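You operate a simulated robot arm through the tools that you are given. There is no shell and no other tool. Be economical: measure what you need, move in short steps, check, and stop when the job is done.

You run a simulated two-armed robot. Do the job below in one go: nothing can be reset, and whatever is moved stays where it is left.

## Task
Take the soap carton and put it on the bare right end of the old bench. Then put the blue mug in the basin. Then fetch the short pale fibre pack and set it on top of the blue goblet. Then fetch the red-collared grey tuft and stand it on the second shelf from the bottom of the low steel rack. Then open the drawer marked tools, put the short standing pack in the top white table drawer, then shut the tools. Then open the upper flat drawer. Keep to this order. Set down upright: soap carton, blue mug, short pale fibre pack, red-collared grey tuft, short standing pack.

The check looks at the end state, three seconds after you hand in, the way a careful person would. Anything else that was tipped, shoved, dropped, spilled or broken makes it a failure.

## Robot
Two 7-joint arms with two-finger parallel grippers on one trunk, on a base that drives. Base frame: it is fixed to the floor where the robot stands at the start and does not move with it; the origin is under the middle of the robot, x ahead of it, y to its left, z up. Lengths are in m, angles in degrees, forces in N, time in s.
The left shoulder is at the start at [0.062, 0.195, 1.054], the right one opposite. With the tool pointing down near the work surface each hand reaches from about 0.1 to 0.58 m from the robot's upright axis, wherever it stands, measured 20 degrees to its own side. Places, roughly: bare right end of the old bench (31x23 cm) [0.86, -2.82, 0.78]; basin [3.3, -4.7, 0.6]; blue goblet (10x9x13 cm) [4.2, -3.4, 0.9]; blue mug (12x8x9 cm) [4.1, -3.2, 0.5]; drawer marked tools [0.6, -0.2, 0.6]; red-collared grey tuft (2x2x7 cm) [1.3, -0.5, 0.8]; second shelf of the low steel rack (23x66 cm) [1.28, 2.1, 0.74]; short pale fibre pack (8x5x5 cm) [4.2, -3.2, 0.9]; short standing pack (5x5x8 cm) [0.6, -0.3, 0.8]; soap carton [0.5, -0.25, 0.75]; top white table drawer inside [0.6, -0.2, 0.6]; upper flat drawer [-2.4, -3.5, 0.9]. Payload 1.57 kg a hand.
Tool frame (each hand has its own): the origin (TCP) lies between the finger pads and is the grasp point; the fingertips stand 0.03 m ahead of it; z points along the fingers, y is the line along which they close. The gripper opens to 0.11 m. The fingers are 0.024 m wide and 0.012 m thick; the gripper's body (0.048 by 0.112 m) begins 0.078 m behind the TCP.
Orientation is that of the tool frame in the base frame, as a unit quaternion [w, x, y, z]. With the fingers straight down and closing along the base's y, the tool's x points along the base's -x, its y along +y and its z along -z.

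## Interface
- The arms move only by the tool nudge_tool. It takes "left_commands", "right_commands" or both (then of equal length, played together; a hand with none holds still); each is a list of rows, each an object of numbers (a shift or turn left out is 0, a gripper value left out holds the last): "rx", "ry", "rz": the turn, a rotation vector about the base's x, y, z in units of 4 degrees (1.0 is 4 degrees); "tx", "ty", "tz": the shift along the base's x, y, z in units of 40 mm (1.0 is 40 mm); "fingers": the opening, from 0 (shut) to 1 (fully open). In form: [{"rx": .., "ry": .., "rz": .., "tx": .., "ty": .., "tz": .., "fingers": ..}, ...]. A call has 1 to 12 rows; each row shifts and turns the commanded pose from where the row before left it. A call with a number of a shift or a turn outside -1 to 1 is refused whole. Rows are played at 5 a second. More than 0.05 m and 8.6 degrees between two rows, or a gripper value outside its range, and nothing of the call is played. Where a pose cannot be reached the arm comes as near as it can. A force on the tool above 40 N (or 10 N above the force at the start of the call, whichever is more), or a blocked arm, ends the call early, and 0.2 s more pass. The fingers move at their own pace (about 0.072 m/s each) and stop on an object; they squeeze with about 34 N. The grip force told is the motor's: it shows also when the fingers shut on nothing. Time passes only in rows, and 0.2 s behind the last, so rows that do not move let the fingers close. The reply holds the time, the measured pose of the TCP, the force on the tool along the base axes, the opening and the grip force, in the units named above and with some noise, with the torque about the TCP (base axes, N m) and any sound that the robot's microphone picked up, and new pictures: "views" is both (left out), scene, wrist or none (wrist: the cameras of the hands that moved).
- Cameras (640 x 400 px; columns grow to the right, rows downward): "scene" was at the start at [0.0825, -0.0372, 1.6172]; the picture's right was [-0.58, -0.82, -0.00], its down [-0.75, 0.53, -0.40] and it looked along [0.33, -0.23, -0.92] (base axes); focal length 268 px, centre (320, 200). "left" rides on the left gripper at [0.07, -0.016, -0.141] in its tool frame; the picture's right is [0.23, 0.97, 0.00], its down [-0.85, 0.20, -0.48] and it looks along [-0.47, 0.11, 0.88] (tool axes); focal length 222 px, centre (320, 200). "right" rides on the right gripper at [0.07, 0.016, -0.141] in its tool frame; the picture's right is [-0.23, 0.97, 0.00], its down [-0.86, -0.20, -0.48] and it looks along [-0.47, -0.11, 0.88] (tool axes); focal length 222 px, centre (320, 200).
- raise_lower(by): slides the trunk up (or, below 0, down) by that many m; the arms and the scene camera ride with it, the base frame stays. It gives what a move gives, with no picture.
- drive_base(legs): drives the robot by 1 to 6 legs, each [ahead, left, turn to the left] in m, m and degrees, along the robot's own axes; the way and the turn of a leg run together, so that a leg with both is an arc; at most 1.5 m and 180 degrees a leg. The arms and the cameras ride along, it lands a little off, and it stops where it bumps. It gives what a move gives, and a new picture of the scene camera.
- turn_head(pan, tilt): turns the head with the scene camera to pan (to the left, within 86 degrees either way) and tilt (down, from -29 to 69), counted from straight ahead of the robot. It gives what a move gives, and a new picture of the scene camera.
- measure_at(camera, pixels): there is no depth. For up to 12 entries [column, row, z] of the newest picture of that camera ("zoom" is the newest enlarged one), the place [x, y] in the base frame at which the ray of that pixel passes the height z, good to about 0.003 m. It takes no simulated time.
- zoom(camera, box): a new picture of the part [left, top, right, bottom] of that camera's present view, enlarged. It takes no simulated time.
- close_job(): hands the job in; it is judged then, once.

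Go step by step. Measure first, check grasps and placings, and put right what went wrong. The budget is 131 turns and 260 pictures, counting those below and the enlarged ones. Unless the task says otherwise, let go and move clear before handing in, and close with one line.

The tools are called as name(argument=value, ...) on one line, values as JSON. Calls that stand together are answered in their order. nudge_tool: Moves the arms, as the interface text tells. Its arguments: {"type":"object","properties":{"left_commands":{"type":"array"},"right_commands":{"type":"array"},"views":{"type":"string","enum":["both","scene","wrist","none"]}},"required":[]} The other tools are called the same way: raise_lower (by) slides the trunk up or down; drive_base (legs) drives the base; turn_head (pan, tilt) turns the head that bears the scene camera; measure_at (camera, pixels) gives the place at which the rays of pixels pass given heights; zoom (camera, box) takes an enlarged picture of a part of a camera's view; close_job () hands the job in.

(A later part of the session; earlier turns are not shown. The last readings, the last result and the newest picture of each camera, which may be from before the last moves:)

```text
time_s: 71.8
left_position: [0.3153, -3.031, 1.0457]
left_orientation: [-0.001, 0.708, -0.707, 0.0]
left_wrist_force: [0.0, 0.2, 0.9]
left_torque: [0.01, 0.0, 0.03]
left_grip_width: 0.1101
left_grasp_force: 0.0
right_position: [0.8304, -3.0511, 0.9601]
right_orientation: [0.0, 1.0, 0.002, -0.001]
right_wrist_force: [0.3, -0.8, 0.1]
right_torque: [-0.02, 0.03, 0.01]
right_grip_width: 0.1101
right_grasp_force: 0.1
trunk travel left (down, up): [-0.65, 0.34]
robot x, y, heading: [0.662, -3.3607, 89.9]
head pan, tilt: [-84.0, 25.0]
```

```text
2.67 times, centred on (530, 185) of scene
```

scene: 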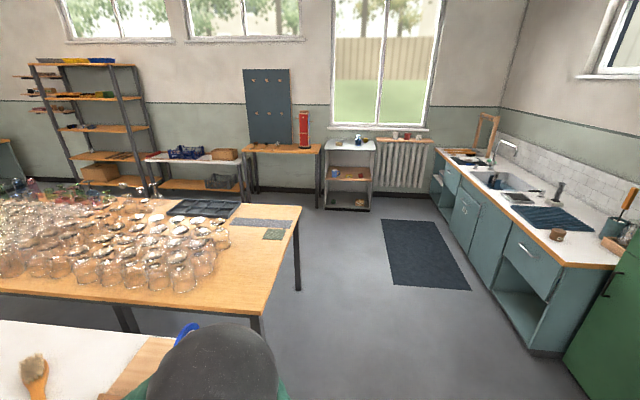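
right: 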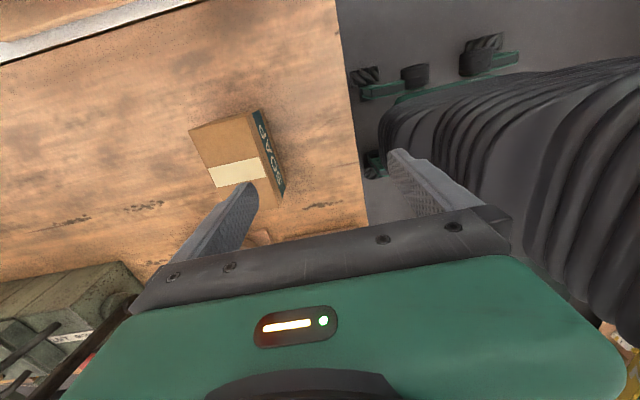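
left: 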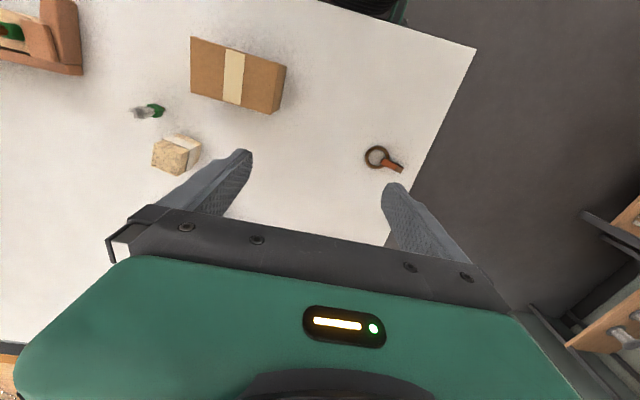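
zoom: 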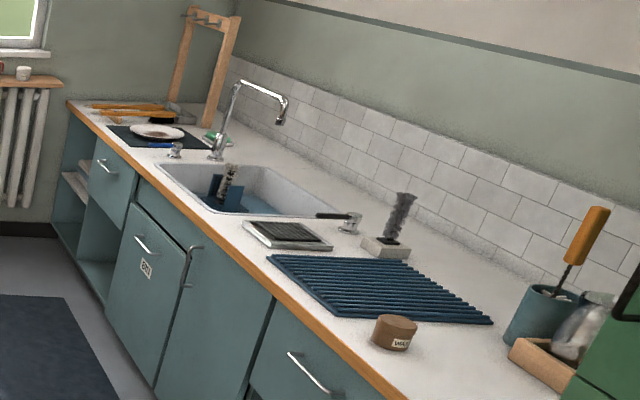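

Layout clear: shelf unit at x≈4.04, y −3.0…−3.65, mug on its middle shelf, basin in the counter at y≈−4.7. Raise the trunk for clearance, sidestep past the counter end, then turn to face +x.

raise_lower(by=0.1)

drive_base(legs=[[0, -1.3, 0], [0, 0, -90], [0.4, 0.0, 0]])

turn_head(pan=0, tilt=25)

```text
time_s: 73.1
left_position: [0.317, -3.0302, 1.1452]
left_orientation: [0.0, 0.707, -0.707, 0.0]
left_wrist_force: [0.0, 0.5, 0.5]
left_torque: [0.01, 0.01, 0.01]
left_grip_width: 0.11
left_grasp_force: 0.0
right_position: [0.8314, -3.051, 1.0606]
right_orientation: [0.0, 1.0, 0.001, 0.0]
right_wrist_force: [-0.2, -0.3, 0.2]
right_torque: [0.01, 0.01, -0.02]
right_grip_width: 0.11
right_grasp_force: 0.0
trunk travel left (down, up): [-0.75, 0.24]
robot x, y, heading: [0.6628, -3.3577, 90.1]
head pan, tilt: [-84.0, 25.0]
```

```text
time_s: 85.5
left_position: [2.687, -3.0261, 1.1461]
left_orientation: [0.001, 0.006, 1.0, 0.0]
left_wrist_force: [0.4, -0.2, -0.1]
left_torque: [-0.02, -0.02, 0.01]
left_grip_width: 0.11
left_grasp_force: 0.0
right_position: [2.6597, -3.5387, 1.0607]
right_orientation: [0.002, -0.704, 0.71, 0.0]
right_wrist_force: [-0.4, -0.1, -0.2]
right_torque: [0.0, -0.03, 0.0]
right_grip_width: 0.1096
right_grasp_force: 0.1
trunk travel left (down, up): [-0.75, 0.24]
robot x, y, heading: [2.3579, -3.3688, -0.7]
head pan, tilt: [-84.0, 25.0]
```

scene: 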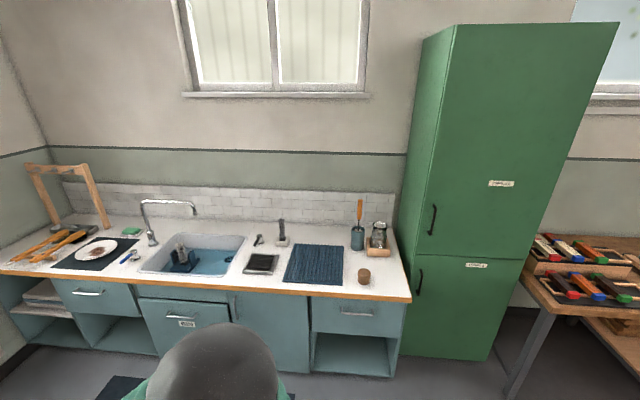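

```text
time_s: 87.1
left_position: [2.6902, -3.0259, 1.1457]
left_orientation: [0.001, 0.006, 1.0, -0.001]
left_wrist_force: [0.0, 0.1, 0.0]
left_torque: [0.01, 0.0, 0.0]
left_grip_width: 0.11
left_grasp_force: 0.1
right_position: [2.6623, -3.5383, 1.0602]
right_orientation: [0.001, -0.704, 0.71, 0.0]
right_wrist_force: [-0.1, 0.2, -0.5]
right_torque: [-0.01, -0.04, 0.01]
right_grip_width: 0.1102
right_grasp_force: 0.0
trunk travel left (down, up): [-0.75, 0.24]
robot x, y, heading: [2.3556, -3.3633, -0.4]
head pan, tilt: [0.0, 25.0]
```

scene: 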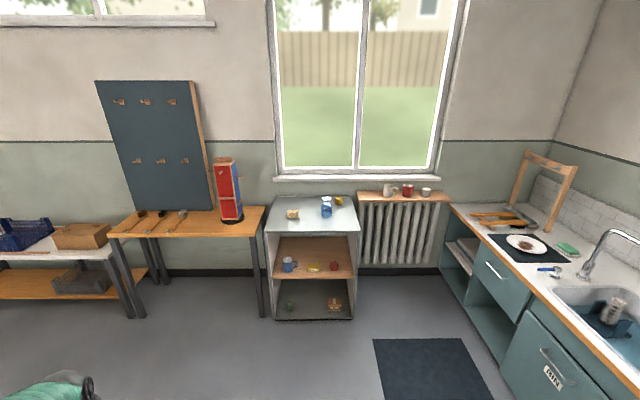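

The shelf unit holds the mug at (288,265), its handle to the right. Drive nearer and look closely.

drive_base(legs=[[1.05, 0.2, 0]])

turn_head(pan=-10, tilt=50)

zoom(camera="scene", box=[160, 60, 480, 260])

```text
time_s: 92.6
left_position: [3.7402, -2.8346, 1.1456]
left_orientation: [0.001, 0.003, 1.0, 0.0]
left_wrist_force: [-0.1, -0.2, 0.9]
left_torque: [-0.01, 0.03, 0.0]
left_grip_width: 0.1101
left_grasp_force: 0.0
right_position: [3.7153, -3.3496, 1.0609]
right_orientation: [-0.001, -0.704, 0.71, 0.0]
right_wrist_force: [0.3, 0.3, -0.4]
right_torque: [0.01, 0.04, 0.01]
right_grip_width: 0.1099
right_grasp_force: 0.1
trunk travel left (down, up): [-0.75, 0.24]
robot x, y, heading: [3.4103, -3.176, -0.3]
head pan, tilt: [0.0, 25.0]
```

scene: 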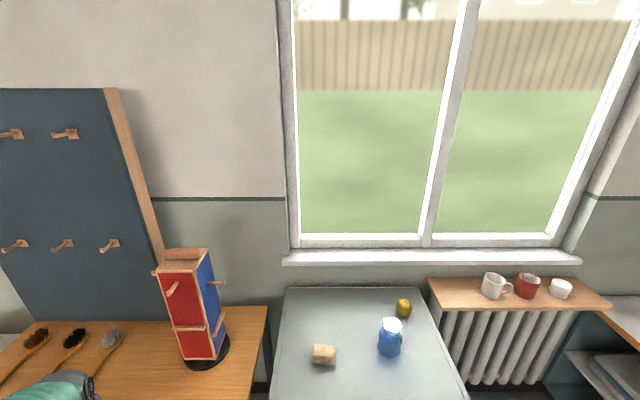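

```text
time_s: 93.5
left_position: [3.7408, -2.8352, 1.1461]
left_orientation: [0.0, 0.003, 1.0, 0.0]
left_wrist_force: [0.7, 0.8, 0.2]
left_torque: [-0.01, 0.0, -0.01]
left_grip_width: 0.1102
left_grasp_force: 0.0
right_position: [3.7164, -3.3487, 1.0596]
right_orientation: [0.001, -0.704, 0.71, 0.001]
right_wrist_force: [-0.7, 0.7, 0.2]
right_torque: [0.06, 0.01, -0.02]
right_grip_width: 0.1097
right_grasp_force: 0.0
trunk travel left (down, up): [-0.75, 0.24]
robot x, y, heading: [3.4109, -3.1745, -0.4]
head pan, tilt: [-10.0, 50.0]
```

scene: 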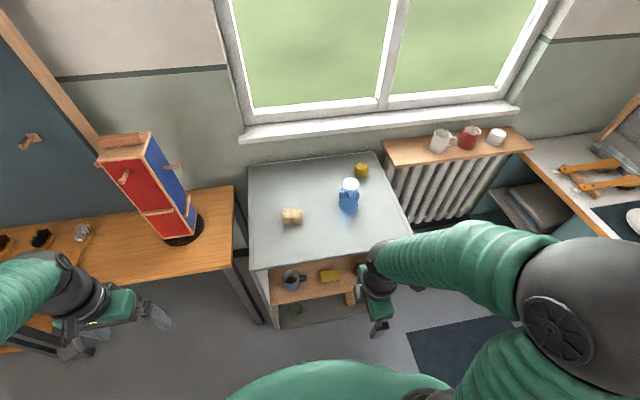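

```text
2.00 times, centred on (320, 160) of scene
```

zoom: 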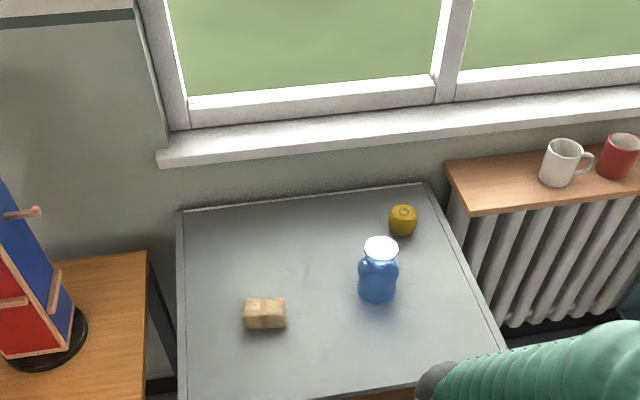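

Measure the shelf edges, table edge, and the items' approximate places.

measure_at(camera="scene", pixels=[[234, 266, 0.78], [252, 269, 0.85], [410, 236, 0.85], [249, 166, 0.85], [382, 152, 0.85], [292, 222, 0.86], [349, 210, 0.86], [291, 289, 0.45], [269, 302, 0.45], [350, 183, 0.97], [361, 290, 0.45]])

zoom(camera="scene", box=[250, 240, 380, 330])

```text
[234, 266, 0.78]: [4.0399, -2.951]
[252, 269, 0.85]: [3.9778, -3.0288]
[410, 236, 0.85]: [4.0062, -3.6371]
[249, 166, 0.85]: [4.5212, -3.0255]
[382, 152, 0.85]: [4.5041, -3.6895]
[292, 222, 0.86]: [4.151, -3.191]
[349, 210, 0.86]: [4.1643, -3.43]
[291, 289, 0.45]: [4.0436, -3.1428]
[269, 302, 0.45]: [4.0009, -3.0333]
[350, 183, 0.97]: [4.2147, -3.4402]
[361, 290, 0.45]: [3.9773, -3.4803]
```

```text
4.44 times, centred on (315, 285) of scene
```

zoom: 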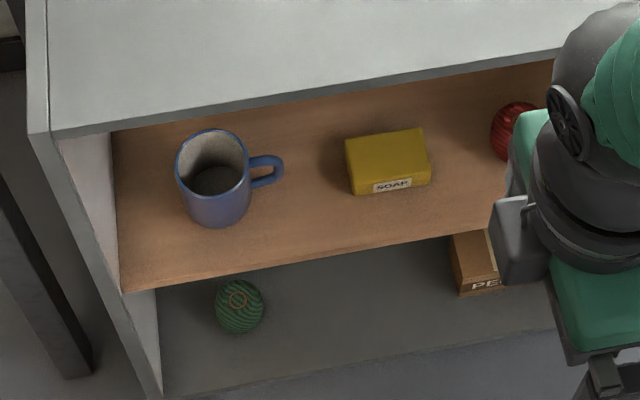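

Mug stands at about (4.06,-3.14) on the middle shelf (z≈0.45), handle to −y. Plan: pinch its +y wall with the right hand pitched ~55° down pointing +x. Rotate the right hand now and pull the left one back.

nudge_tool(right_commands=[{"rx": 0.312, "ry": -0.312, "rz": -0.988}, {"rx": 0.312, "ry": -0.312, "rz": -0.988}, {"rx": 0.312, "ry": -0.312, "rz": -0.988}, {"rx": 0.312, "ry": -0.312, "rz": -0.988}, {"rx": 0.312, "ry": -0.312, "rz": -0.988}, {"rx": 0.312, "ry": -0.312, "rz": -0.988}, {"rx": 0.312, "ry": -0.312, "rz": -0.988}, {"rx": 0.312, "ry": -0.312, "rz": -0.988}, {"rx": 0.312, "ry": -0.312, "rz": -0.988}, {"rx": 0.312, "ry": -0.312, "rz": -0.988}, {"rx": 0.312, "ry": -0.312, "rz": -0.988}], left_commands=[{"tx": -0.3, "tz": 0.5}, {"tx": -0.3, "tz": 0.5}, {"tx": -0.3, "tz": 0.5}, {"tx": -0.3, "tz": 0.5}, {"tx": -0.3, "tz": 0.5}, {"tx": -0.3, "tz": 0.5}, {}, {}, {}, {}, {}], views="none")

nudge_tool(right_commands=[{"rx": 0.312, "ry": -0.312, "rz": -0.988}, {"rx": 0.312, "ry": -0.312, "rz": -0.988}, {"rx": 0.312, "ry": -0.312, "rz": -0.988}, {"rx": 0.312, "ry": -0.312, "rz": -0.988}, {"rx": 0.312, "ry": -0.312, "rz": -0.988}, {"rx": 0.312, "ry": -0.312, "rz": -0.988}, {"rx": 0.312, "ry": -0.312, "rz": -0.988}, {"rx": 0.312, "ry": -0.312, "rz": -0.988}, {"rx": 0.312, "ry": -0.312, "rz": -0.988}, {"rx": 0.312, "ry": -0.312, "rz": -0.988}, {"rx": 0.312, "ry": -0.312, "rz": -0.988}], views="none")

raise_lower(by=-0.38)

turn_head(pan=10, tilt=40)

```text
time_s: 95.9
left_position: [3.6707, -2.8341, 1.2622]
left_orientation: [0.001, 0.003, 1.0, 0.0]
left_wrist_force: [-0.1, 0.0, 0.0]
left_torque: [-0.03, 0.01, -0.02]
left_grip_width: 0.1099
left_grasp_force: 0.1
left hand out of reach, approached as far as the arm can: row 6
right_position: [3.7828, -3.3489, 1.0745]
right_orientation: [0.165, -0.383, 0.909, 0.002]
right_wrist_force: [-0.4, 0.2, -0.6]
right_torque: [0.0, 0.01, 0.01]
right_grip_width: 0.11
right_grasp_force: 0.1
right hand out of reach, approached as far as the arm can: row 2, 3, 4, 5, 6, 7, 8, 9, 10, 11
trunk travel left (down, up): [-0.75, 0.24]
robot x, y, heading: [3.4093, -3.1806, -0.1]
head pan, tilt: [-10.0, 50.0]
```

```text
time_s: 98.3
left_position: [3.6719, -2.8354, 1.2619]
left_orientation: [0.001, 0.004, 1.0, 0.0]
left_wrist_force: [-0.5, -0.2, -0.1]
left_torque: [0.0, -0.01, 0.03]
left_grip_width: 0.11
left_grasp_force: 0.0
right_position: [3.8513, -3.3464, 1.0857]
right_orientation: [0.301, 0.004, 0.954, 0.0]
right_wrist_force: [-0.3, -0.6, -0.5]
right_torque: [0.02, -0.01, -0.02]
right_grip_width: 0.1101
right_grasp_force: 0.0
right hand out of reach, approached as far as the arm can: row 1, 2, 3, 4, 5, 6, 7, 8, 9, 10, 11
trunk travel left (down, up): [-0.75, 0.24]
robot x, y, heading: [3.4103, -3.1755, -0.3]
head pan, tilt: [-10.0, 50.0]
```

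```text
time_s: 102.0
left_position: [3.6723, -2.8356, 0.8829]
left_orientation: [0.001, 0.003, 1.0, 0.0]
left_wrist_force: [-0.1, -0.4, 0.6]
left_torque: [0.01, 0.01, -0.01]
left_grip_width: 0.1102
left_grasp_force: 0.0
right_position: [3.8495, -3.3462, 0.7072]
right_orientation: [0.3, 0.002, 0.954, 0.001]
right_wrist_force: [-0.6, -0.3, 0.1]
right_torque: [0.02, 0.01, -0.02]
right_grip_width: 0.1101
right_grasp_force: 0.0
trunk travel left (down, up): [-0.37, 0.62]
robot x, y, heading: [3.4076, -3.1744, -0.8]
head pan, tilt: [-10.0, 50.0]
```

```text
time_s: 102.8
left_position: [3.6711, -2.8355, 0.8812]
left_orientation: [0.001, 0.004, 1.0, -0.001]
left_wrist_force: [0.9, 0.0, 0.7]
left_torque: [0.0, 0.0, 0.02]
left_grip_width: 0.1098
left_grasp_force: 0.1
right_position: [3.8509, -3.3476, 0.705]
right_orientation: [0.301, 0.003, 0.954, -0.001]
right_wrist_force: [0.1, -0.6, 0.3]
right_torque: [0.01, -0.02, 0.03]
right_grip_width: 0.1099
right_grasp_force: 0.1
trunk travel left (down, up): [-0.37, 0.62]
robot x, y, heading: [3.4075, -3.1753, -0.2]
head pan, tilt: [10.0, 40.0]
```

scene: 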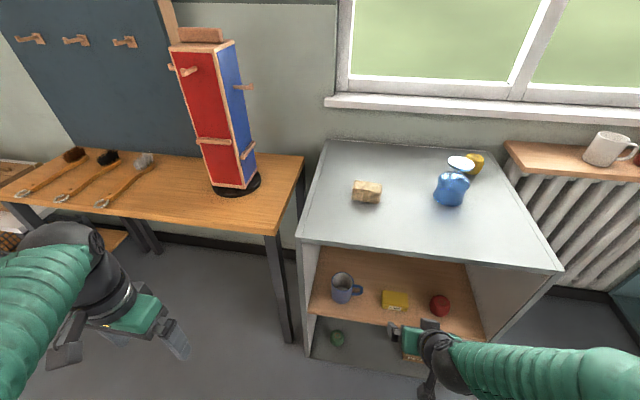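

The mug is visible at (343,288). Zoom for geometry.

zoom(camera="scene", box=[290, 230, 450, 330])

zoom(camera="right", box=[0, 0, 640, 400])

```text
4.00 times, centred on (370, 280) of scene
```

zoom: 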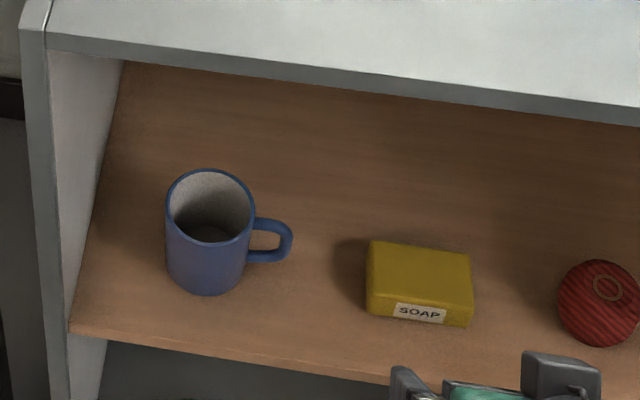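

```text
1.00 times, centred on (320, 200) of right (not enlarged: the box is as wide or as high as the picture)
```

zoom: 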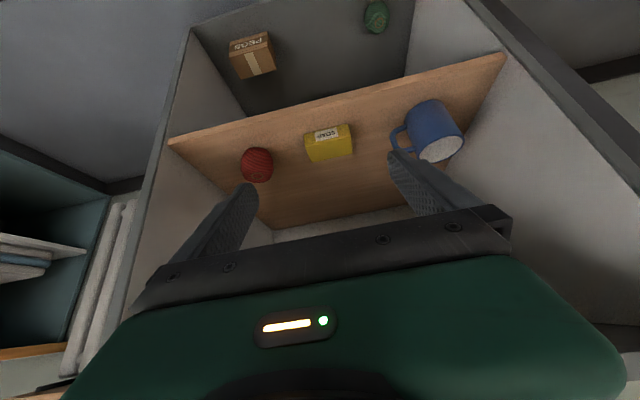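

measure_at(camera="scene", pixels=[[342.3, 281.5, 0.52], [342.3, 281.5, 0.54], [342.3, 281.5, 0.56], [331.5, 283.8, 0.54], [353.5, 281.3, 0.54], [308, 312.5, 0.44], [308, 312.5, 0.46], [308, 312.5, 0.48], [341.8, 303.5, 0.45], [301.8, 238, 0.85]])

measure_at(camera="right", pixels=[[440, 151, 0.52], [440, 151, 0.54], [440, 151, 0.56], [419, 158, 0.54], [462, 146, 0.54], [507, 55, 0.44], [507, 55, 0.46], [507, 55, 0.48], [440, 162, 0.54], [430, 138, 0.54]])

```text
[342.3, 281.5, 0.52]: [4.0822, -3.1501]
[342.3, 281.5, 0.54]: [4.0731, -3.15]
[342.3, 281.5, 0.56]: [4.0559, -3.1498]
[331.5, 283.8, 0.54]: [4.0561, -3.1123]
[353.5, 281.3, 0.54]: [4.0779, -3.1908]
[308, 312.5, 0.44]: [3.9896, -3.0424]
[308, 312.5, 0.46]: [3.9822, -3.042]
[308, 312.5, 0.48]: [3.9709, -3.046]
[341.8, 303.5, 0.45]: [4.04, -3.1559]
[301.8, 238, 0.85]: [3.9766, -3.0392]
```

```text
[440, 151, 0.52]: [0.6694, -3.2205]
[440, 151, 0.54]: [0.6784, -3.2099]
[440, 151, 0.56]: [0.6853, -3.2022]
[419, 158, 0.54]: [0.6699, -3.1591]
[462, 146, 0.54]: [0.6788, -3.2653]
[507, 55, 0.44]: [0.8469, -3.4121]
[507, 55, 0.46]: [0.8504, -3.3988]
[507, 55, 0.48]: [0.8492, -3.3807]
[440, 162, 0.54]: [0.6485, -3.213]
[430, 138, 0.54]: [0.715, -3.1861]
```

measure_at(camera="zoom", pixels=[[440, 151, 0.52], [440, 151, 0.54], [440, 151, 0.56], [419, 158, 0.54], [462, 146, 0.54], [507, 55, 0.44], [507, 55, 0.46], [507, 55, 0.48], [440, 162, 0.54], [430, 138, 0.54]])

```text
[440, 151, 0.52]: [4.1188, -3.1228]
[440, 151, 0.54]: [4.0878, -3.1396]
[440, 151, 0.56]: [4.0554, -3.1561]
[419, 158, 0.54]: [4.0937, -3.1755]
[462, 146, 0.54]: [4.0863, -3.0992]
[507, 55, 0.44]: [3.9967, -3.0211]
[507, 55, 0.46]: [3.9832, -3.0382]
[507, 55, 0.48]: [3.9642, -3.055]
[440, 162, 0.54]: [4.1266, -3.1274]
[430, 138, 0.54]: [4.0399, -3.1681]
```

Both views agree: mug centre ≈(4.063,-3.150), rim z≈0.552, shelf 0.462, side panel inside y≈-3.045. I'll pinch the wall at (4.05,-3.116), tool yawed +20° and pitched ~50°. First orient and shift sideways outside the shelf.

nudge_tool(right_commands=[{"ry": -0.25, "ty": 0.8, "fingers": 0.5}, {"ry": -0.25, "ty": 0.8}, {"ry": -0.25, "ty": 0.8}, {"ry": -0.25, "ty": 0.8}, {"ry": -0.25, "ty": 0.8}, {"rz": 1, "ty": 0.5}, {"rz": 1}, {"rz": 1}, {"rz": 1}, {"rz": 1}], views="wrist")

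```text
time_s: 105.0
left_position: [3.6718, -2.834, 0.8835]
left_orientation: [0.001, 0.003, 1.0, 0.0]
left_wrist_force: [0.6, 0.2, 1.3]
left_torque: [0.0, 0.01, 0.03]
left_grip_width: 0.11
left_grasp_force: 0.0
right_position: [3.8494, -3.1669, 0.7065]
right_orientation: [0.337, -0.162, 0.926, 0.061]
right_wrist_force: [0.0, -0.3, -0.2]
right_torque: [0.03, 0.02, 0.03]
right_grip_width: 0.055
right_grasp_force: 0.0
trunk travel left (down, up): [-0.37, 0.62]
robot x, y, heading: [3.4096, -3.1774, -0.8]
head pan, tilt: [10.0, 40.0]
```

right: 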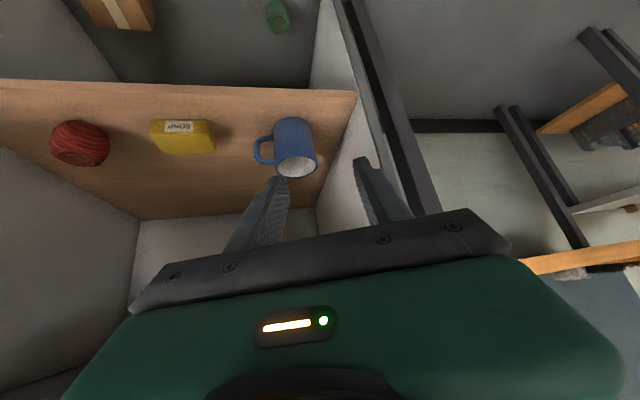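

Commands follow the reached pose. Lower to z≈0.60 and move forward to just before the mug.

nudge_tool(right_commands=[{"tz": -0.65, "ty": 0.3}, {"tz": -0.65, "ty": 0.3}, {"tz": -0.65, "ty": 0.3}, {"tz": -0.65, "ty": 0.3}, {"tx": 0.8}, {"tx": 0.8}, {"tx": 0.8}, {"tx": 0.8}, {"tx": 0.6}])

```text
time_s: 107.0
left_position: [3.6718, -2.8351, 0.8826]
left_orientation: [0.001, 0.004, 1.0, 0.0]
left_wrist_force: [0.1, 0.5, -0.3]
left_torque: [0.0, -0.01, 0.0]
left_grip_width: 0.1101
left_grasp_force: 0.1
right_position: [4.0025, -3.1176, 0.6005]
right_orientation: [0.336, -0.16, 0.926, 0.058]
right_wrist_force: [-0.7, 0.2, 0.0]
right_torque: [-0.02, -0.01, 0.01]
right_grip_width: 0.0549
right_grasp_force: 0.0
trunk travel left (down, up): [-0.37, 0.62]
robot x, y, heading: [3.41, -3.1777, -0.1]
head pan, tilt: [10.0, 40.0]
```

scene: 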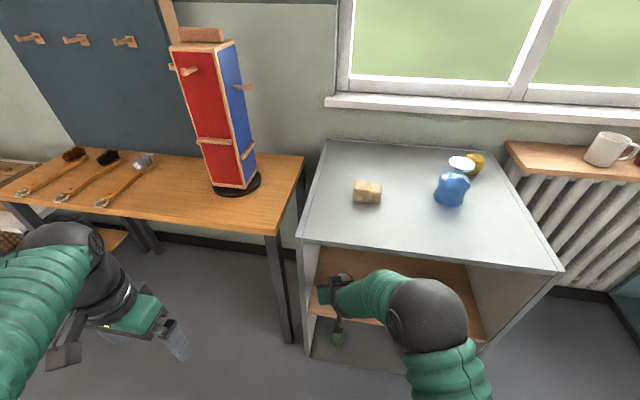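
right: 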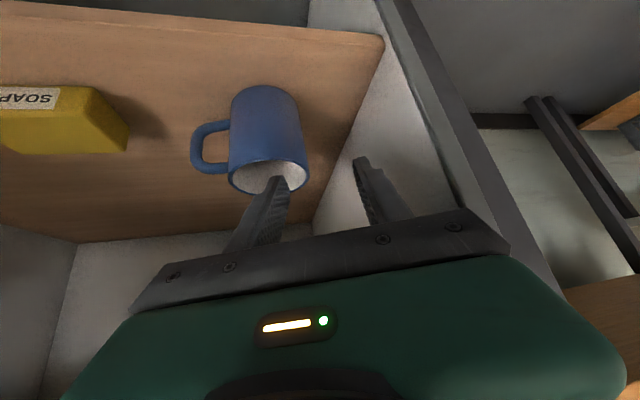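

measure_at(camera="right", pixels=[[228, 178, 0.552], [309, 178, 0.552], [268, 178, 0.552], [268, 160, 0.552], [232, 117, 0.462], [299, 117, 0.462]])

```text
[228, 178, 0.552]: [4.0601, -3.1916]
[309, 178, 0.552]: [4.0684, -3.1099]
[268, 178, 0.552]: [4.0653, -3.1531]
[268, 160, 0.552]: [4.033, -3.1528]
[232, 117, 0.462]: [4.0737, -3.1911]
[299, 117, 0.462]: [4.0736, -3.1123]
```

Mug centre ≈(4.066,-3.151), matching. Advance 5 cm, descend 5.5 cm.

nudge_tool(right_commands=[{"tx": 0.6, "ty": 0.05}, {"tx": 0.65}, {"tz": -0.3}, {"tz": -0.3}, {"tz": -0.3}, {"tz": -0.3}, {"tz": -0.2}], views="wrist")

```text
time_s: 108.6
left_position: [3.6712, -2.8347, 0.8829]
left_orientation: [0.001, 0.004, 1.0, 0.0]
left_wrist_force: [-1.1, 0.5, 0.0]
left_torque: [-0.02, 0.0, -0.02]
left_grip_width: 0.1097
left_grasp_force: 0.0
right_position: [4.0516, -3.1166, 0.5447]
right_orientation: [0.336, -0.161, 0.926, 0.061]
right_wrist_force: [0.0, 0.4, -0.1]
right_torque: [0.03, -0.01, -0.03]
right_grip_width: 0.055
right_grasp_force: 0.1
trunk travel left (down, up): [-0.37, 0.62]
robot x, y, heading: [3.4092, -3.1756, -0.3]
head pan, tilt: [10.0, 40.0]
```

right: 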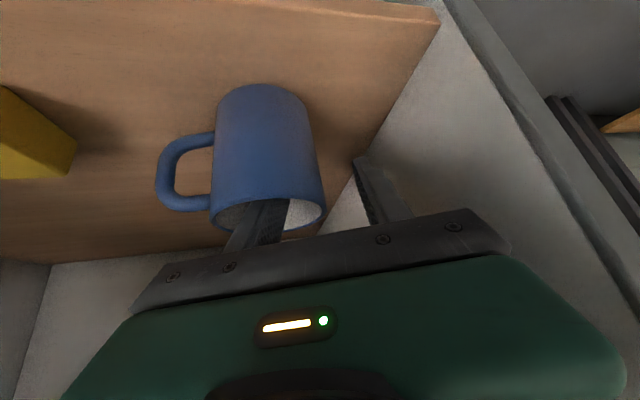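

The inner finger is inside the mug, the outer one outside. Close.

nudge_tool(right_commands=[{"fingers": 0}, {"fingers": 0}, {"fingers": 0}, {"tz": 0.05}, {"tz": 0.1}, {"tz": 0.1}, {"tz": 0.1}], views="wrist")

```text
time_s: 110.2
left_position: [3.6718, -2.8343, 0.8823]
left_orientation: [0.0, 0.004, 1.0, 0.0]
left_wrist_force: [0.3, -0.6, 0.1]
left_torque: [0.01, -0.01, 0.0]
left_grip_width: 0.1099
left_grasp_force: 0.0
right_position: [4.0503, -3.1156, 0.5591]
right_orientation: [0.337, -0.16, 0.926, 0.06]
right_wrist_force: [-0.2, 0.6, -3.3]
right_torque: [0.01, 0.07, 0.0]
right_grip_width: 0.0147
right_grasp_force: 30.9
trunk travel left (down, up): [-0.37, 0.62]
robot x, y, heading: [3.4099, -3.1785, -0.6]
head pan, tilt: [10.0, 40.0]
```

right: 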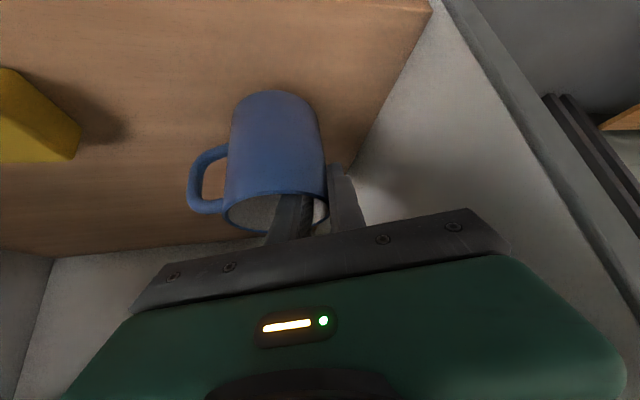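

Mug is lifted (−3.3 N). Draw it out slowly.

nudge_tool(right_commands=[{"tz": 0.2, "tx": -0.1}, {"tz": 0.2, "tx": -0.25}, {"tz": 0.1, "tx": -0.4}, {"tx": -0.5}, {"tx": -0.5}, {"tx": -0.5}, {"tx": -0.5}, {"tx": -0.5}, {"tx": -0.5}, {"tx": -0.5}, {"tx": -0.4}, {"tx": -0.2}])

```text
time_s: 113.0
left_position: [3.6713, -2.8345, 0.8847]
left_orientation: [0.0, 0.003, 1.0, -0.001]
left_wrist_force: [0.8, 0.3, -0.3]
left_torque: [-0.02, -0.02, -0.03]
left_grip_width: 0.1099
left_grasp_force: 0.1
right_position: [3.8859, -3.1773, 0.5744]
right_orientation: [0.334, -0.097, 0.937, 0.03]
right_wrist_force: [-0.1, -0.2, -3.5]
right_torque: [0.1, 0.05, 0.0]
right_grip_width: 0.0143
right_grasp_force: 30.5
trunk travel left (down, up): [-0.37, 0.62]
robot x, y, heading: [3.4082, -3.1772, -0.4]
head pan, tilt: [10.0, 40.0]
stopped in row 12 (right hand): the arm was blocked; the commanded pose is now the measured one
```

scene: 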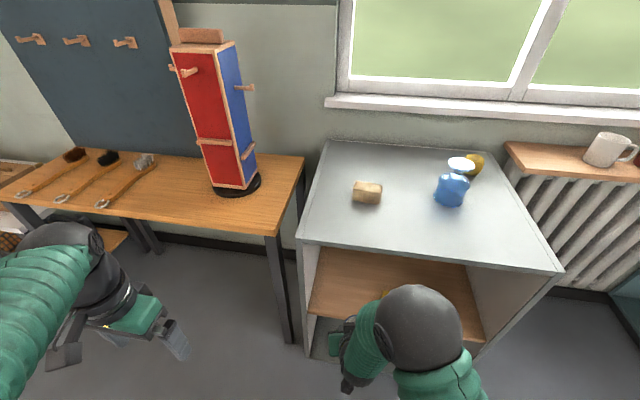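
right: 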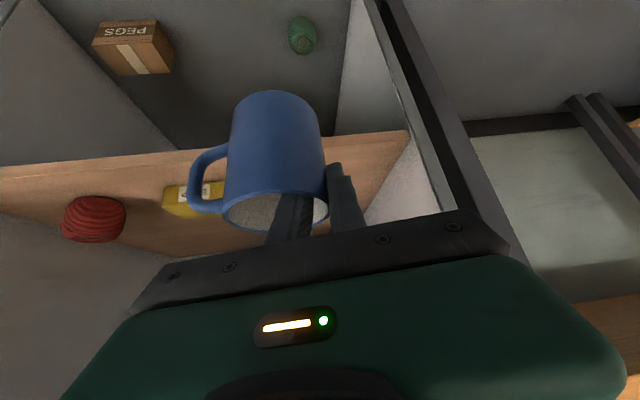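

The arm's elbow met its limit but the mug is clear of the shelf. Back away, raise the trunk, and turn toward the basin.

drive_base(legs=[[-0.4, 0, 0], [0, 0, -90]])

raise_lower(by=0.52)

turn_head(pan=5, tilt=45)

```text
time_s: 119.3
left_position: [3.3523, -3.438, 0.8824]
left_orientation: [0.0, 0.711, 0.703, -0.001]
left_wrist_force: [0.9, 0.4, 0.1]
left_torque: [0.01, 0.01, -0.03]
left_grip_width: 0.1099
left_grasp_force: 0.0
right_position: [3.0104, -3.6525, 0.5745]
right_orientation: [0.258, 0.595, 0.73, -0.215]
right_wrist_force: [1.1, -0.6, -2.6]
right_torque: [0.03, -0.11, 0.01]
right_grip_width: 0.014
right_grasp_force: 30.6
trunk travel left (down, up): [-0.37, 0.62]
robot x, y, heading: [3.015, -3.1737, -90.6]
head pan, tilt: [10.0, 40.0]
```

scene: 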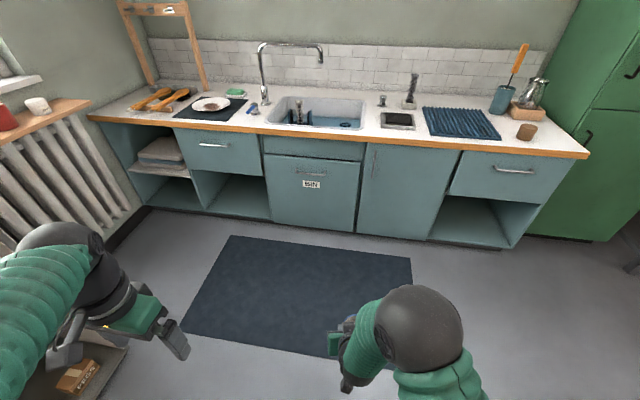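

```text
refused: 0.52 is not a number from -0.4 to 0.4
```

```text
time_s: 120.0
left_position: [3.3543, -3.4372, 0.8819]
left_orientation: [0.002, 0.711, 0.703, -0.001]
left_wrist_force: [0.0, -0.2, 0.2]
left_torque: [-0.01, -0.03, 0.01]
left_grip_width: 0.1101
left_grasp_force: 0.1
right_position: [3.0092, -3.6519, 0.5752]
right_orientation: [0.258, 0.596, 0.729, -0.216]
right_wrist_force: [-0.5, 0.4, -2.6]
right_torque: [0.03, -0.12, 0.03]
right_grip_width: 0.0142
right_grasp_force: 30.7
trunk travel left (down, up): [-0.37, 0.62]
robot x, y, heading: [3.0095, -3.1754, -90.7]
head pan, tilt: [5.0, 45.0]
```

scene: 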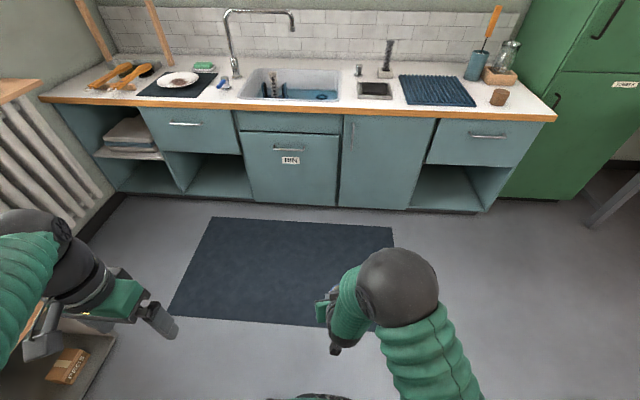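

Raise in two steps and drive up to the counter with the mug above its level.

raise_lower(by=0.4)

raise_lower(by=0.12)

drive_base(legs=[[0.6, 0.25, 0]])

turn_head(pan=5, tilt=58)

```text
time_s: 123.8
left_position: [3.3543, -3.4386, 1.2824]
left_orientation: [0.001, 0.711, 0.703, -0.001]
left_wrist_force: [-0.7, -0.2, -0.8]
left_torque: [0.0, -0.01, -0.02]
left_grip_width: 0.1101
left_grasp_force: 0.0
right_position: [3.0098, -3.6541, 0.9755]
right_orientation: [0.258, 0.596, 0.729, -0.216]
right_wrist_force: [-0.8, 0.6, -3.2]
right_torque: [0.03, -0.1, 0.03]
right_grip_width: 0.0139
right_grasp_force: 30.9
trunk travel left (down, up): [-0.77, 0.22]
robot x, y, heading: [3.0107, -3.1729, -90.6]
head pan, tilt: [5.0, 45.0]
```

```text
time_s: 125.3
left_position: [3.3538, -3.4377, 1.4034]
left_orientation: [0.001, 0.711, 0.703, -0.001]
left_wrist_force: [0.3, -0.2, 0.1]
left_torque: [-0.04, 0.02, -0.02]
left_grip_width: 0.1099
left_grasp_force: 0.2
right_position: [3.0147, -3.652, 1.0976]
right_orientation: [0.262, 0.594, 0.73, -0.216]
right_wrist_force: [0.7, -0.6, -2.6]
right_torque: [0.03, -0.09, -0.03]
right_grip_width: 0.0139
right_grasp_force: 30.3
trunk travel left (down, up): [-0.89, 0.1]
robot x, y, heading: [3.0118, -3.1697, -90.9]
head pan, tilt: [5.0, 45.0]
```

```text
time_s: 128.9
left_position: [3.5958, -4.0378, 1.4026]
left_orientation: [0.001, 0.711, 0.703, -0.002]
left_wrist_force: [0.7, 0.6, -0.8]
left_torque: [0.02, 0.03, -0.01]
left_grip_width: 0.1099
left_grasp_force: 0.0
right_position: [3.2521, -4.2529, 1.0948]
right_orientation: [0.26, 0.594, 0.729, -0.217]
right_wrist_force: [0.2, 0.4, -2.8]
right_torque: [0.02, -0.09, 0.01]
right_grip_width: 0.0139
right_grasp_force: 30.6
trunk travel left (down, up): [-0.89, 0.1]
robot x, y, heading: [3.253, -3.7755, -90.7]
head pan, tilt: [5.0, 45.0]
```

scene: 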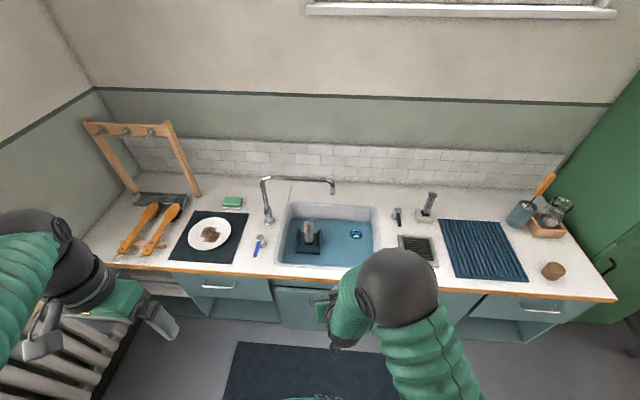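

```text
time_s: 129.7
left_position: [3.5957, -4.0385, 1.4028]
left_orientation: [0.001, 0.711, 0.703, -0.002]
left_wrist_force: [0.2, 0.6, -0.8]
left_torque: [-0.02, -0.01, 0.01]
left_grip_width: 0.11
left_grasp_force: 0.0
right_position: [3.254, -4.2541, 1.096]
right_orientation: [0.26, 0.595, 0.73, -0.215]
right_wrist_force: [0.6, 0.3, -2.6]
right_torque: [0.07, -0.08, 0.01]
right_grip_width: 0.0137
right_grasp_force: 29.8
trunk travel left (down, up): [-0.89, 0.1]
robot x, y, heading: [3.2552, -3.7787, -90.8]
head pan, tilt: [5.0, 58.0]
```

scene: 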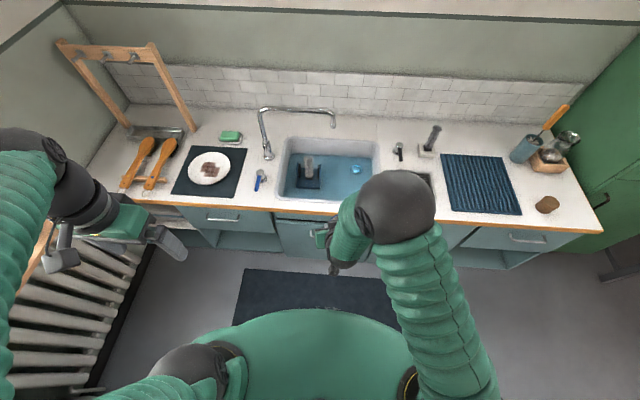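

zoom(camera="scene", box=[250, 95, 430, 220])

measure_at(camera="scene", pixels=[[277, 200, 0.85], [286, 139, 0.85], [376, 140, 0.85], [330, 212, 0.85], [356, 170, 0.62], [310, 185, 0.62], [283, 205, 0.85], [325, 160, 0.62], [330, 126, 1.05], [353, 200, 0.62]])

```text
3.20 times, centred on (340, 158) of scene
```

zoom: 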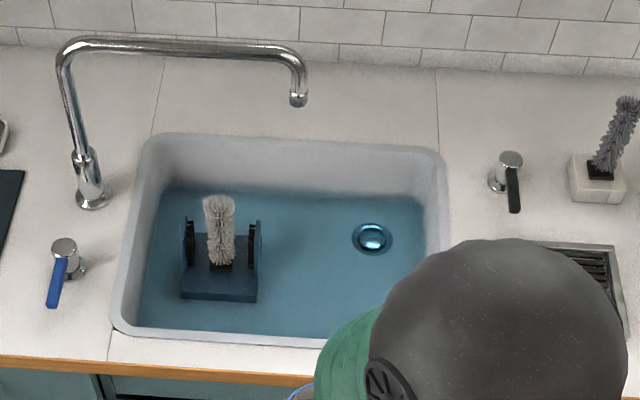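

```text
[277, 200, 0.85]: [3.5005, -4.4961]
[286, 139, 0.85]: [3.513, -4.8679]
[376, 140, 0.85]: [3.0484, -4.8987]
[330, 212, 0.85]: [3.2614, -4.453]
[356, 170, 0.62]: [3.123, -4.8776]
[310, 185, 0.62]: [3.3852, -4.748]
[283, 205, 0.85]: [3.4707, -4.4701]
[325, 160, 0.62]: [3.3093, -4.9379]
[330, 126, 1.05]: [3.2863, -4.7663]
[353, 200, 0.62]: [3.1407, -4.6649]
```

Find the basin floor height from the drain and walls; also look with wrist view.

measure_at(camera="scene", pixels=[[356, 170, 0.85], [356, 170, 0.75], [356, 170, 0.7], [285, 197, 0.7], [285, 197, 0.65], [290, 155, 0.7], [290, 155, 0.65], [373, 160, 0.7], [373, 160, 0.65], [310, 180, 0.65]])

zoom(camera="right", box=[0, 0, 640, 400])

```text
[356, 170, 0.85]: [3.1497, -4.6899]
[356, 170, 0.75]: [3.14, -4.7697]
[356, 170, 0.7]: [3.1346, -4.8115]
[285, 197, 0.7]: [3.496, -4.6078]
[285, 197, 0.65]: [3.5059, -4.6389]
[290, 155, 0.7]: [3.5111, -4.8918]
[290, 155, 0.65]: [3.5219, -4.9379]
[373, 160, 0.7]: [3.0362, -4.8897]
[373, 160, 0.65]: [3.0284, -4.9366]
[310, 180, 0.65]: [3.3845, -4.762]
```

```text
1.00 times, centred on (320, 200) of right (not enlarged: the box is as wide or as high as the picture)
```

zoom: 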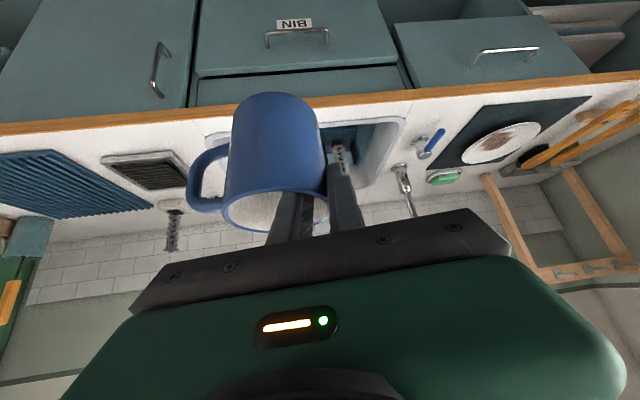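

The basin spans x≈3.03–3.51, y≈-4.46…-4.88, with a brush stand near x≈3.37; its right-middle is free. Drive closer so the mug can be set well inside, lining the right shoulder up with x≈3.24.

drive_base(legs=[[0, 0.15, 0.8], [0.17, 0, 0]])

nudge_tool(right_commands=[{"tx": -0.4}, {"tx": -0.45, "ty": -0.2}, {"tx": -0.45, "ty": -0.4}, {"tx": -0.45, "ty": -0.5}, {"tx": -0.45, "ty": -0.5}, {"tx": -0.45, "ty": -0.5}, {"tx": -0.4, "ty": -0.5}, {"tx": -0.3, "ty": -0.5}, {"tx": -0.2, "ty": -0.5}, {"ty": -0.5}, {"ty": -0.5}, {"ty": -0.3}])

```text
time_s: 132.1
left_position: [3.7421, -4.2039, 1.4057]
left_orientation: [0.004, 0.706, 0.708, -0.001]
left_wrist_force: [-0.5, -0.1, 0.1]
left_torque: [0.0, 0.0, -0.03]
left_grip_width: 0.1099
left_grasp_force: 0.1
right_position: [3.3993, -4.4279, 1.0998]
right_orientation: [0.264, 0.596, 0.727, -0.217]
right_wrist_force: [0.2, 0.2, -1.9]
right_torque: [0.05, -0.13, 0.02]
right_grip_width: 0.0136
right_grasp_force: 30.0
trunk travel left (down, up): [-0.89, 0.1]
robot x, y, heading: [3.4019, -3.9498, -89.8]
head pan, tilt: [5.0, 58.0]
```

scene: 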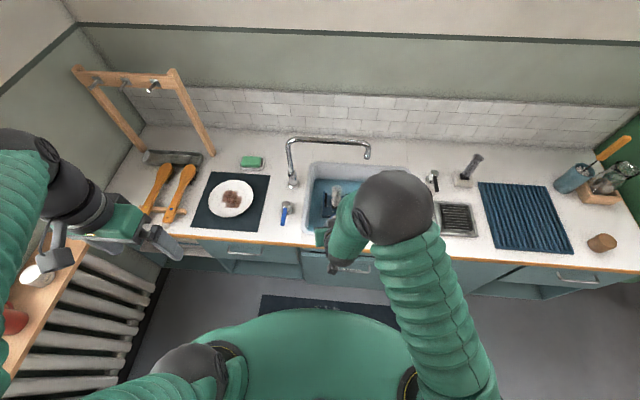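

```text
time_s: 134.7
left_position: [3.7458, -4.2079, 1.4033]
left_orientation: [0.001, 0.708, 0.707, 0.001]
left_wrist_force: [0.3, 0.3, -0.8]
left_torque: [-0.02, -0.07, -0.01]
left_grip_width: 0.1101
left_grasp_force: 0.0
right_position: [3.2573, -4.6275, 1.0933]
right_orientation: [0.261, 0.597, 0.727, -0.216]
right_wrist_force: [-1.0, 0.0, -2.9]
right_torque: [0.01, -0.16, 0.05]
right_grip_width: 0.0132
right_grasp_force: 29.9
trunk travel left (down, up): [-0.89, 0.1]
robot x, y, heading: [3.4017, -3.9481, -89.9]
head pan, tilt: [5.0, 58.0]
```

scene: 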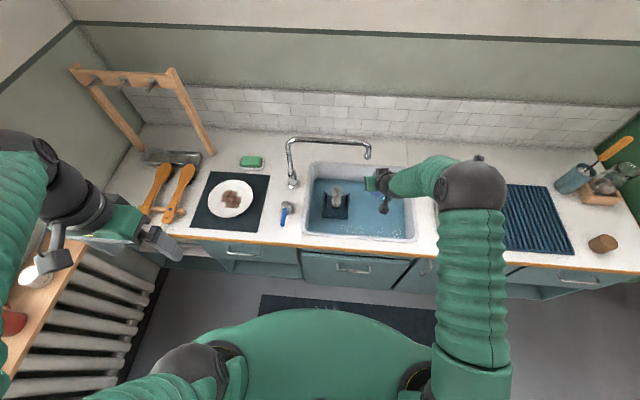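
right: 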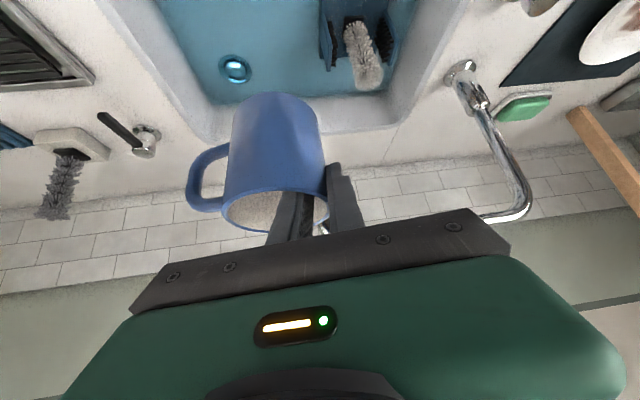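

Triangulate the drain with the wrist camera (235,69) and the stand.

measure_at(camera="right", pixels=[[235, 69, 0.8], [235, 69, 0.75], [235, 69, 0.7], [235, 69, 0.65], [325, 68, 0.72], [348, 28, 0.72], [232, 100, 0.75], [155, 10, 0.85], [211, 135, 0.85]])

zoom(camera="scene", box=[280, 120, 460, 260])

```text
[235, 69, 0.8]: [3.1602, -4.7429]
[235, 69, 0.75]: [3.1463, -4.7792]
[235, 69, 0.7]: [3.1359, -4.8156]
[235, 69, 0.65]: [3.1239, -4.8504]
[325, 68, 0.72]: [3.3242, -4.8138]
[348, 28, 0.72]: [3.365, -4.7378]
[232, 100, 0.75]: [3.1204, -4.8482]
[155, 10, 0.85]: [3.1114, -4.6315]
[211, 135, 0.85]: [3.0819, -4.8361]
```

```text
2.86 times, centred on (370, 190) of scene
```

zoom: 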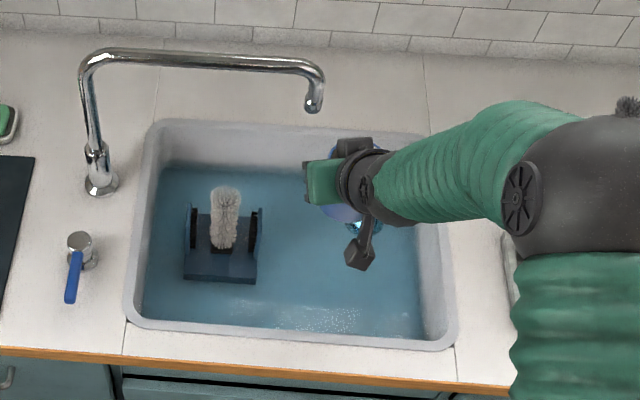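

Floor ≈0.71, drain at (3.136,-4.80). Descend to z≈0.90 here, then move 7 cm deeper below the spout.

nudge_tool(right_commands=[{"tz": -0.3}, {"tz": -0.5}, {"tz": -0.5}, {"tz": -0.5}, {"tz": -0.5}, {"tz": -0.5}, {"tz": -0.5}, {"tz": -0.5}, {"tz": -0.5}, {"tz": -0.4, "ty": -0.4}, {"ty": -0.6}, {"ty": -0.6}])

```text
time_s: 137.3
left_position: [3.755, -4.2088, 1.4023]
left_orientation: [0.0, 0.706, 0.708, -0.003]
left_wrist_force: [0.5, -0.4, -0.5]
left_torque: [-0.01, -0.02, -0.01]
left_grip_width: 0.1099
left_grasp_force: 0.1
right_position: [3.2667, -4.6904, 0.9075]
right_orientation: [0.259, 0.595, 0.729, -0.217]
right_wrist_force: [-0.1, 0.1, -3.4]
right_torque: [0.06, -0.06, -0.01]
right_grip_width: 0.0132
right_grasp_force: 29.8
trunk travel left (down, up): [-0.89, 0.1]
robot x, y, heading: [3.4036, -3.9487, -89.9]
head pan, tilt: [5.0, 58.0]
```

scene: 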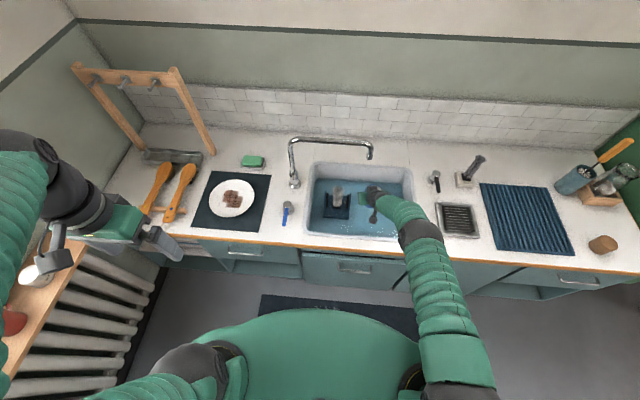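
right: 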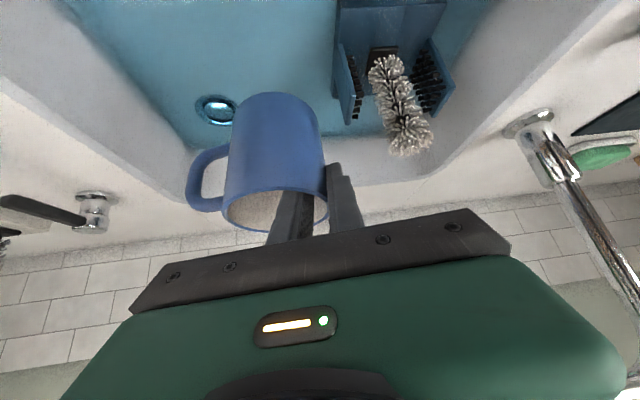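

Shift 2.5 cm away from the stand and lower toward the floor.

nudge_tool(right_commands=[{"tx": -0.35}, {"tx": -0.3, "tz": -0.3}, {"tz": -0.5}, {"tz": -0.5}, {"tz": -0.5}, {"tz": -0.4}])

```text
time_s: 138.7
left_position: [3.7562, -4.2084, 1.4013]
left_orientation: [-0.002, 0.706, 0.708, -0.003]
left_wrist_force: [-0.7, 0.1, 0.8]
left_torque: [-0.01, 0.01, -0.01]
left_grip_width: 0.11
left_grasp_force: 0.0
right_position: [3.2411, -4.6932, 0.8748]
right_orientation: [0.26, 0.595, 0.729, -0.218]
right_wrist_force: [0.3, 0.3, -2.3]
right_torque: [0.04, -0.1, 0.0]
right_grip_width: 0.0131
right_grasp_force: 30.0
right hand out of reach, approached as far as the arm can: row 4, 5, 6
trunk travel left (down, up): [-0.89, 0.1]
robot x, y, heading: [3.4046, -3.9487, -90.0]
head pan, tilt: [5.0, 58.0]
```

scene: 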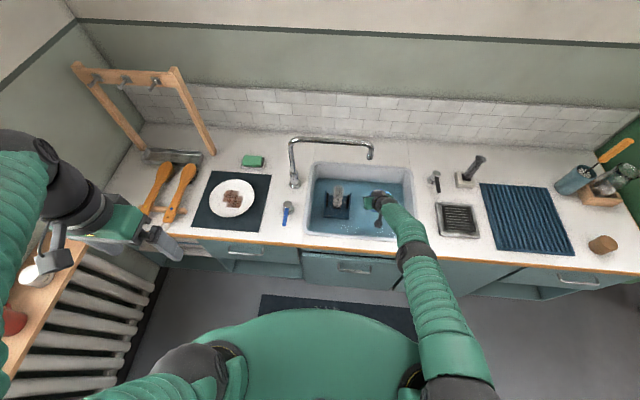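
right: 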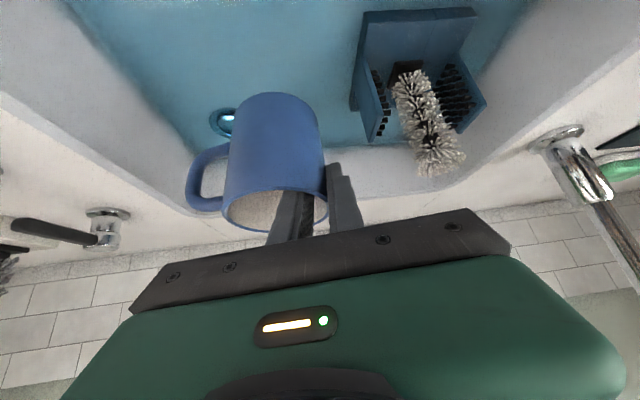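

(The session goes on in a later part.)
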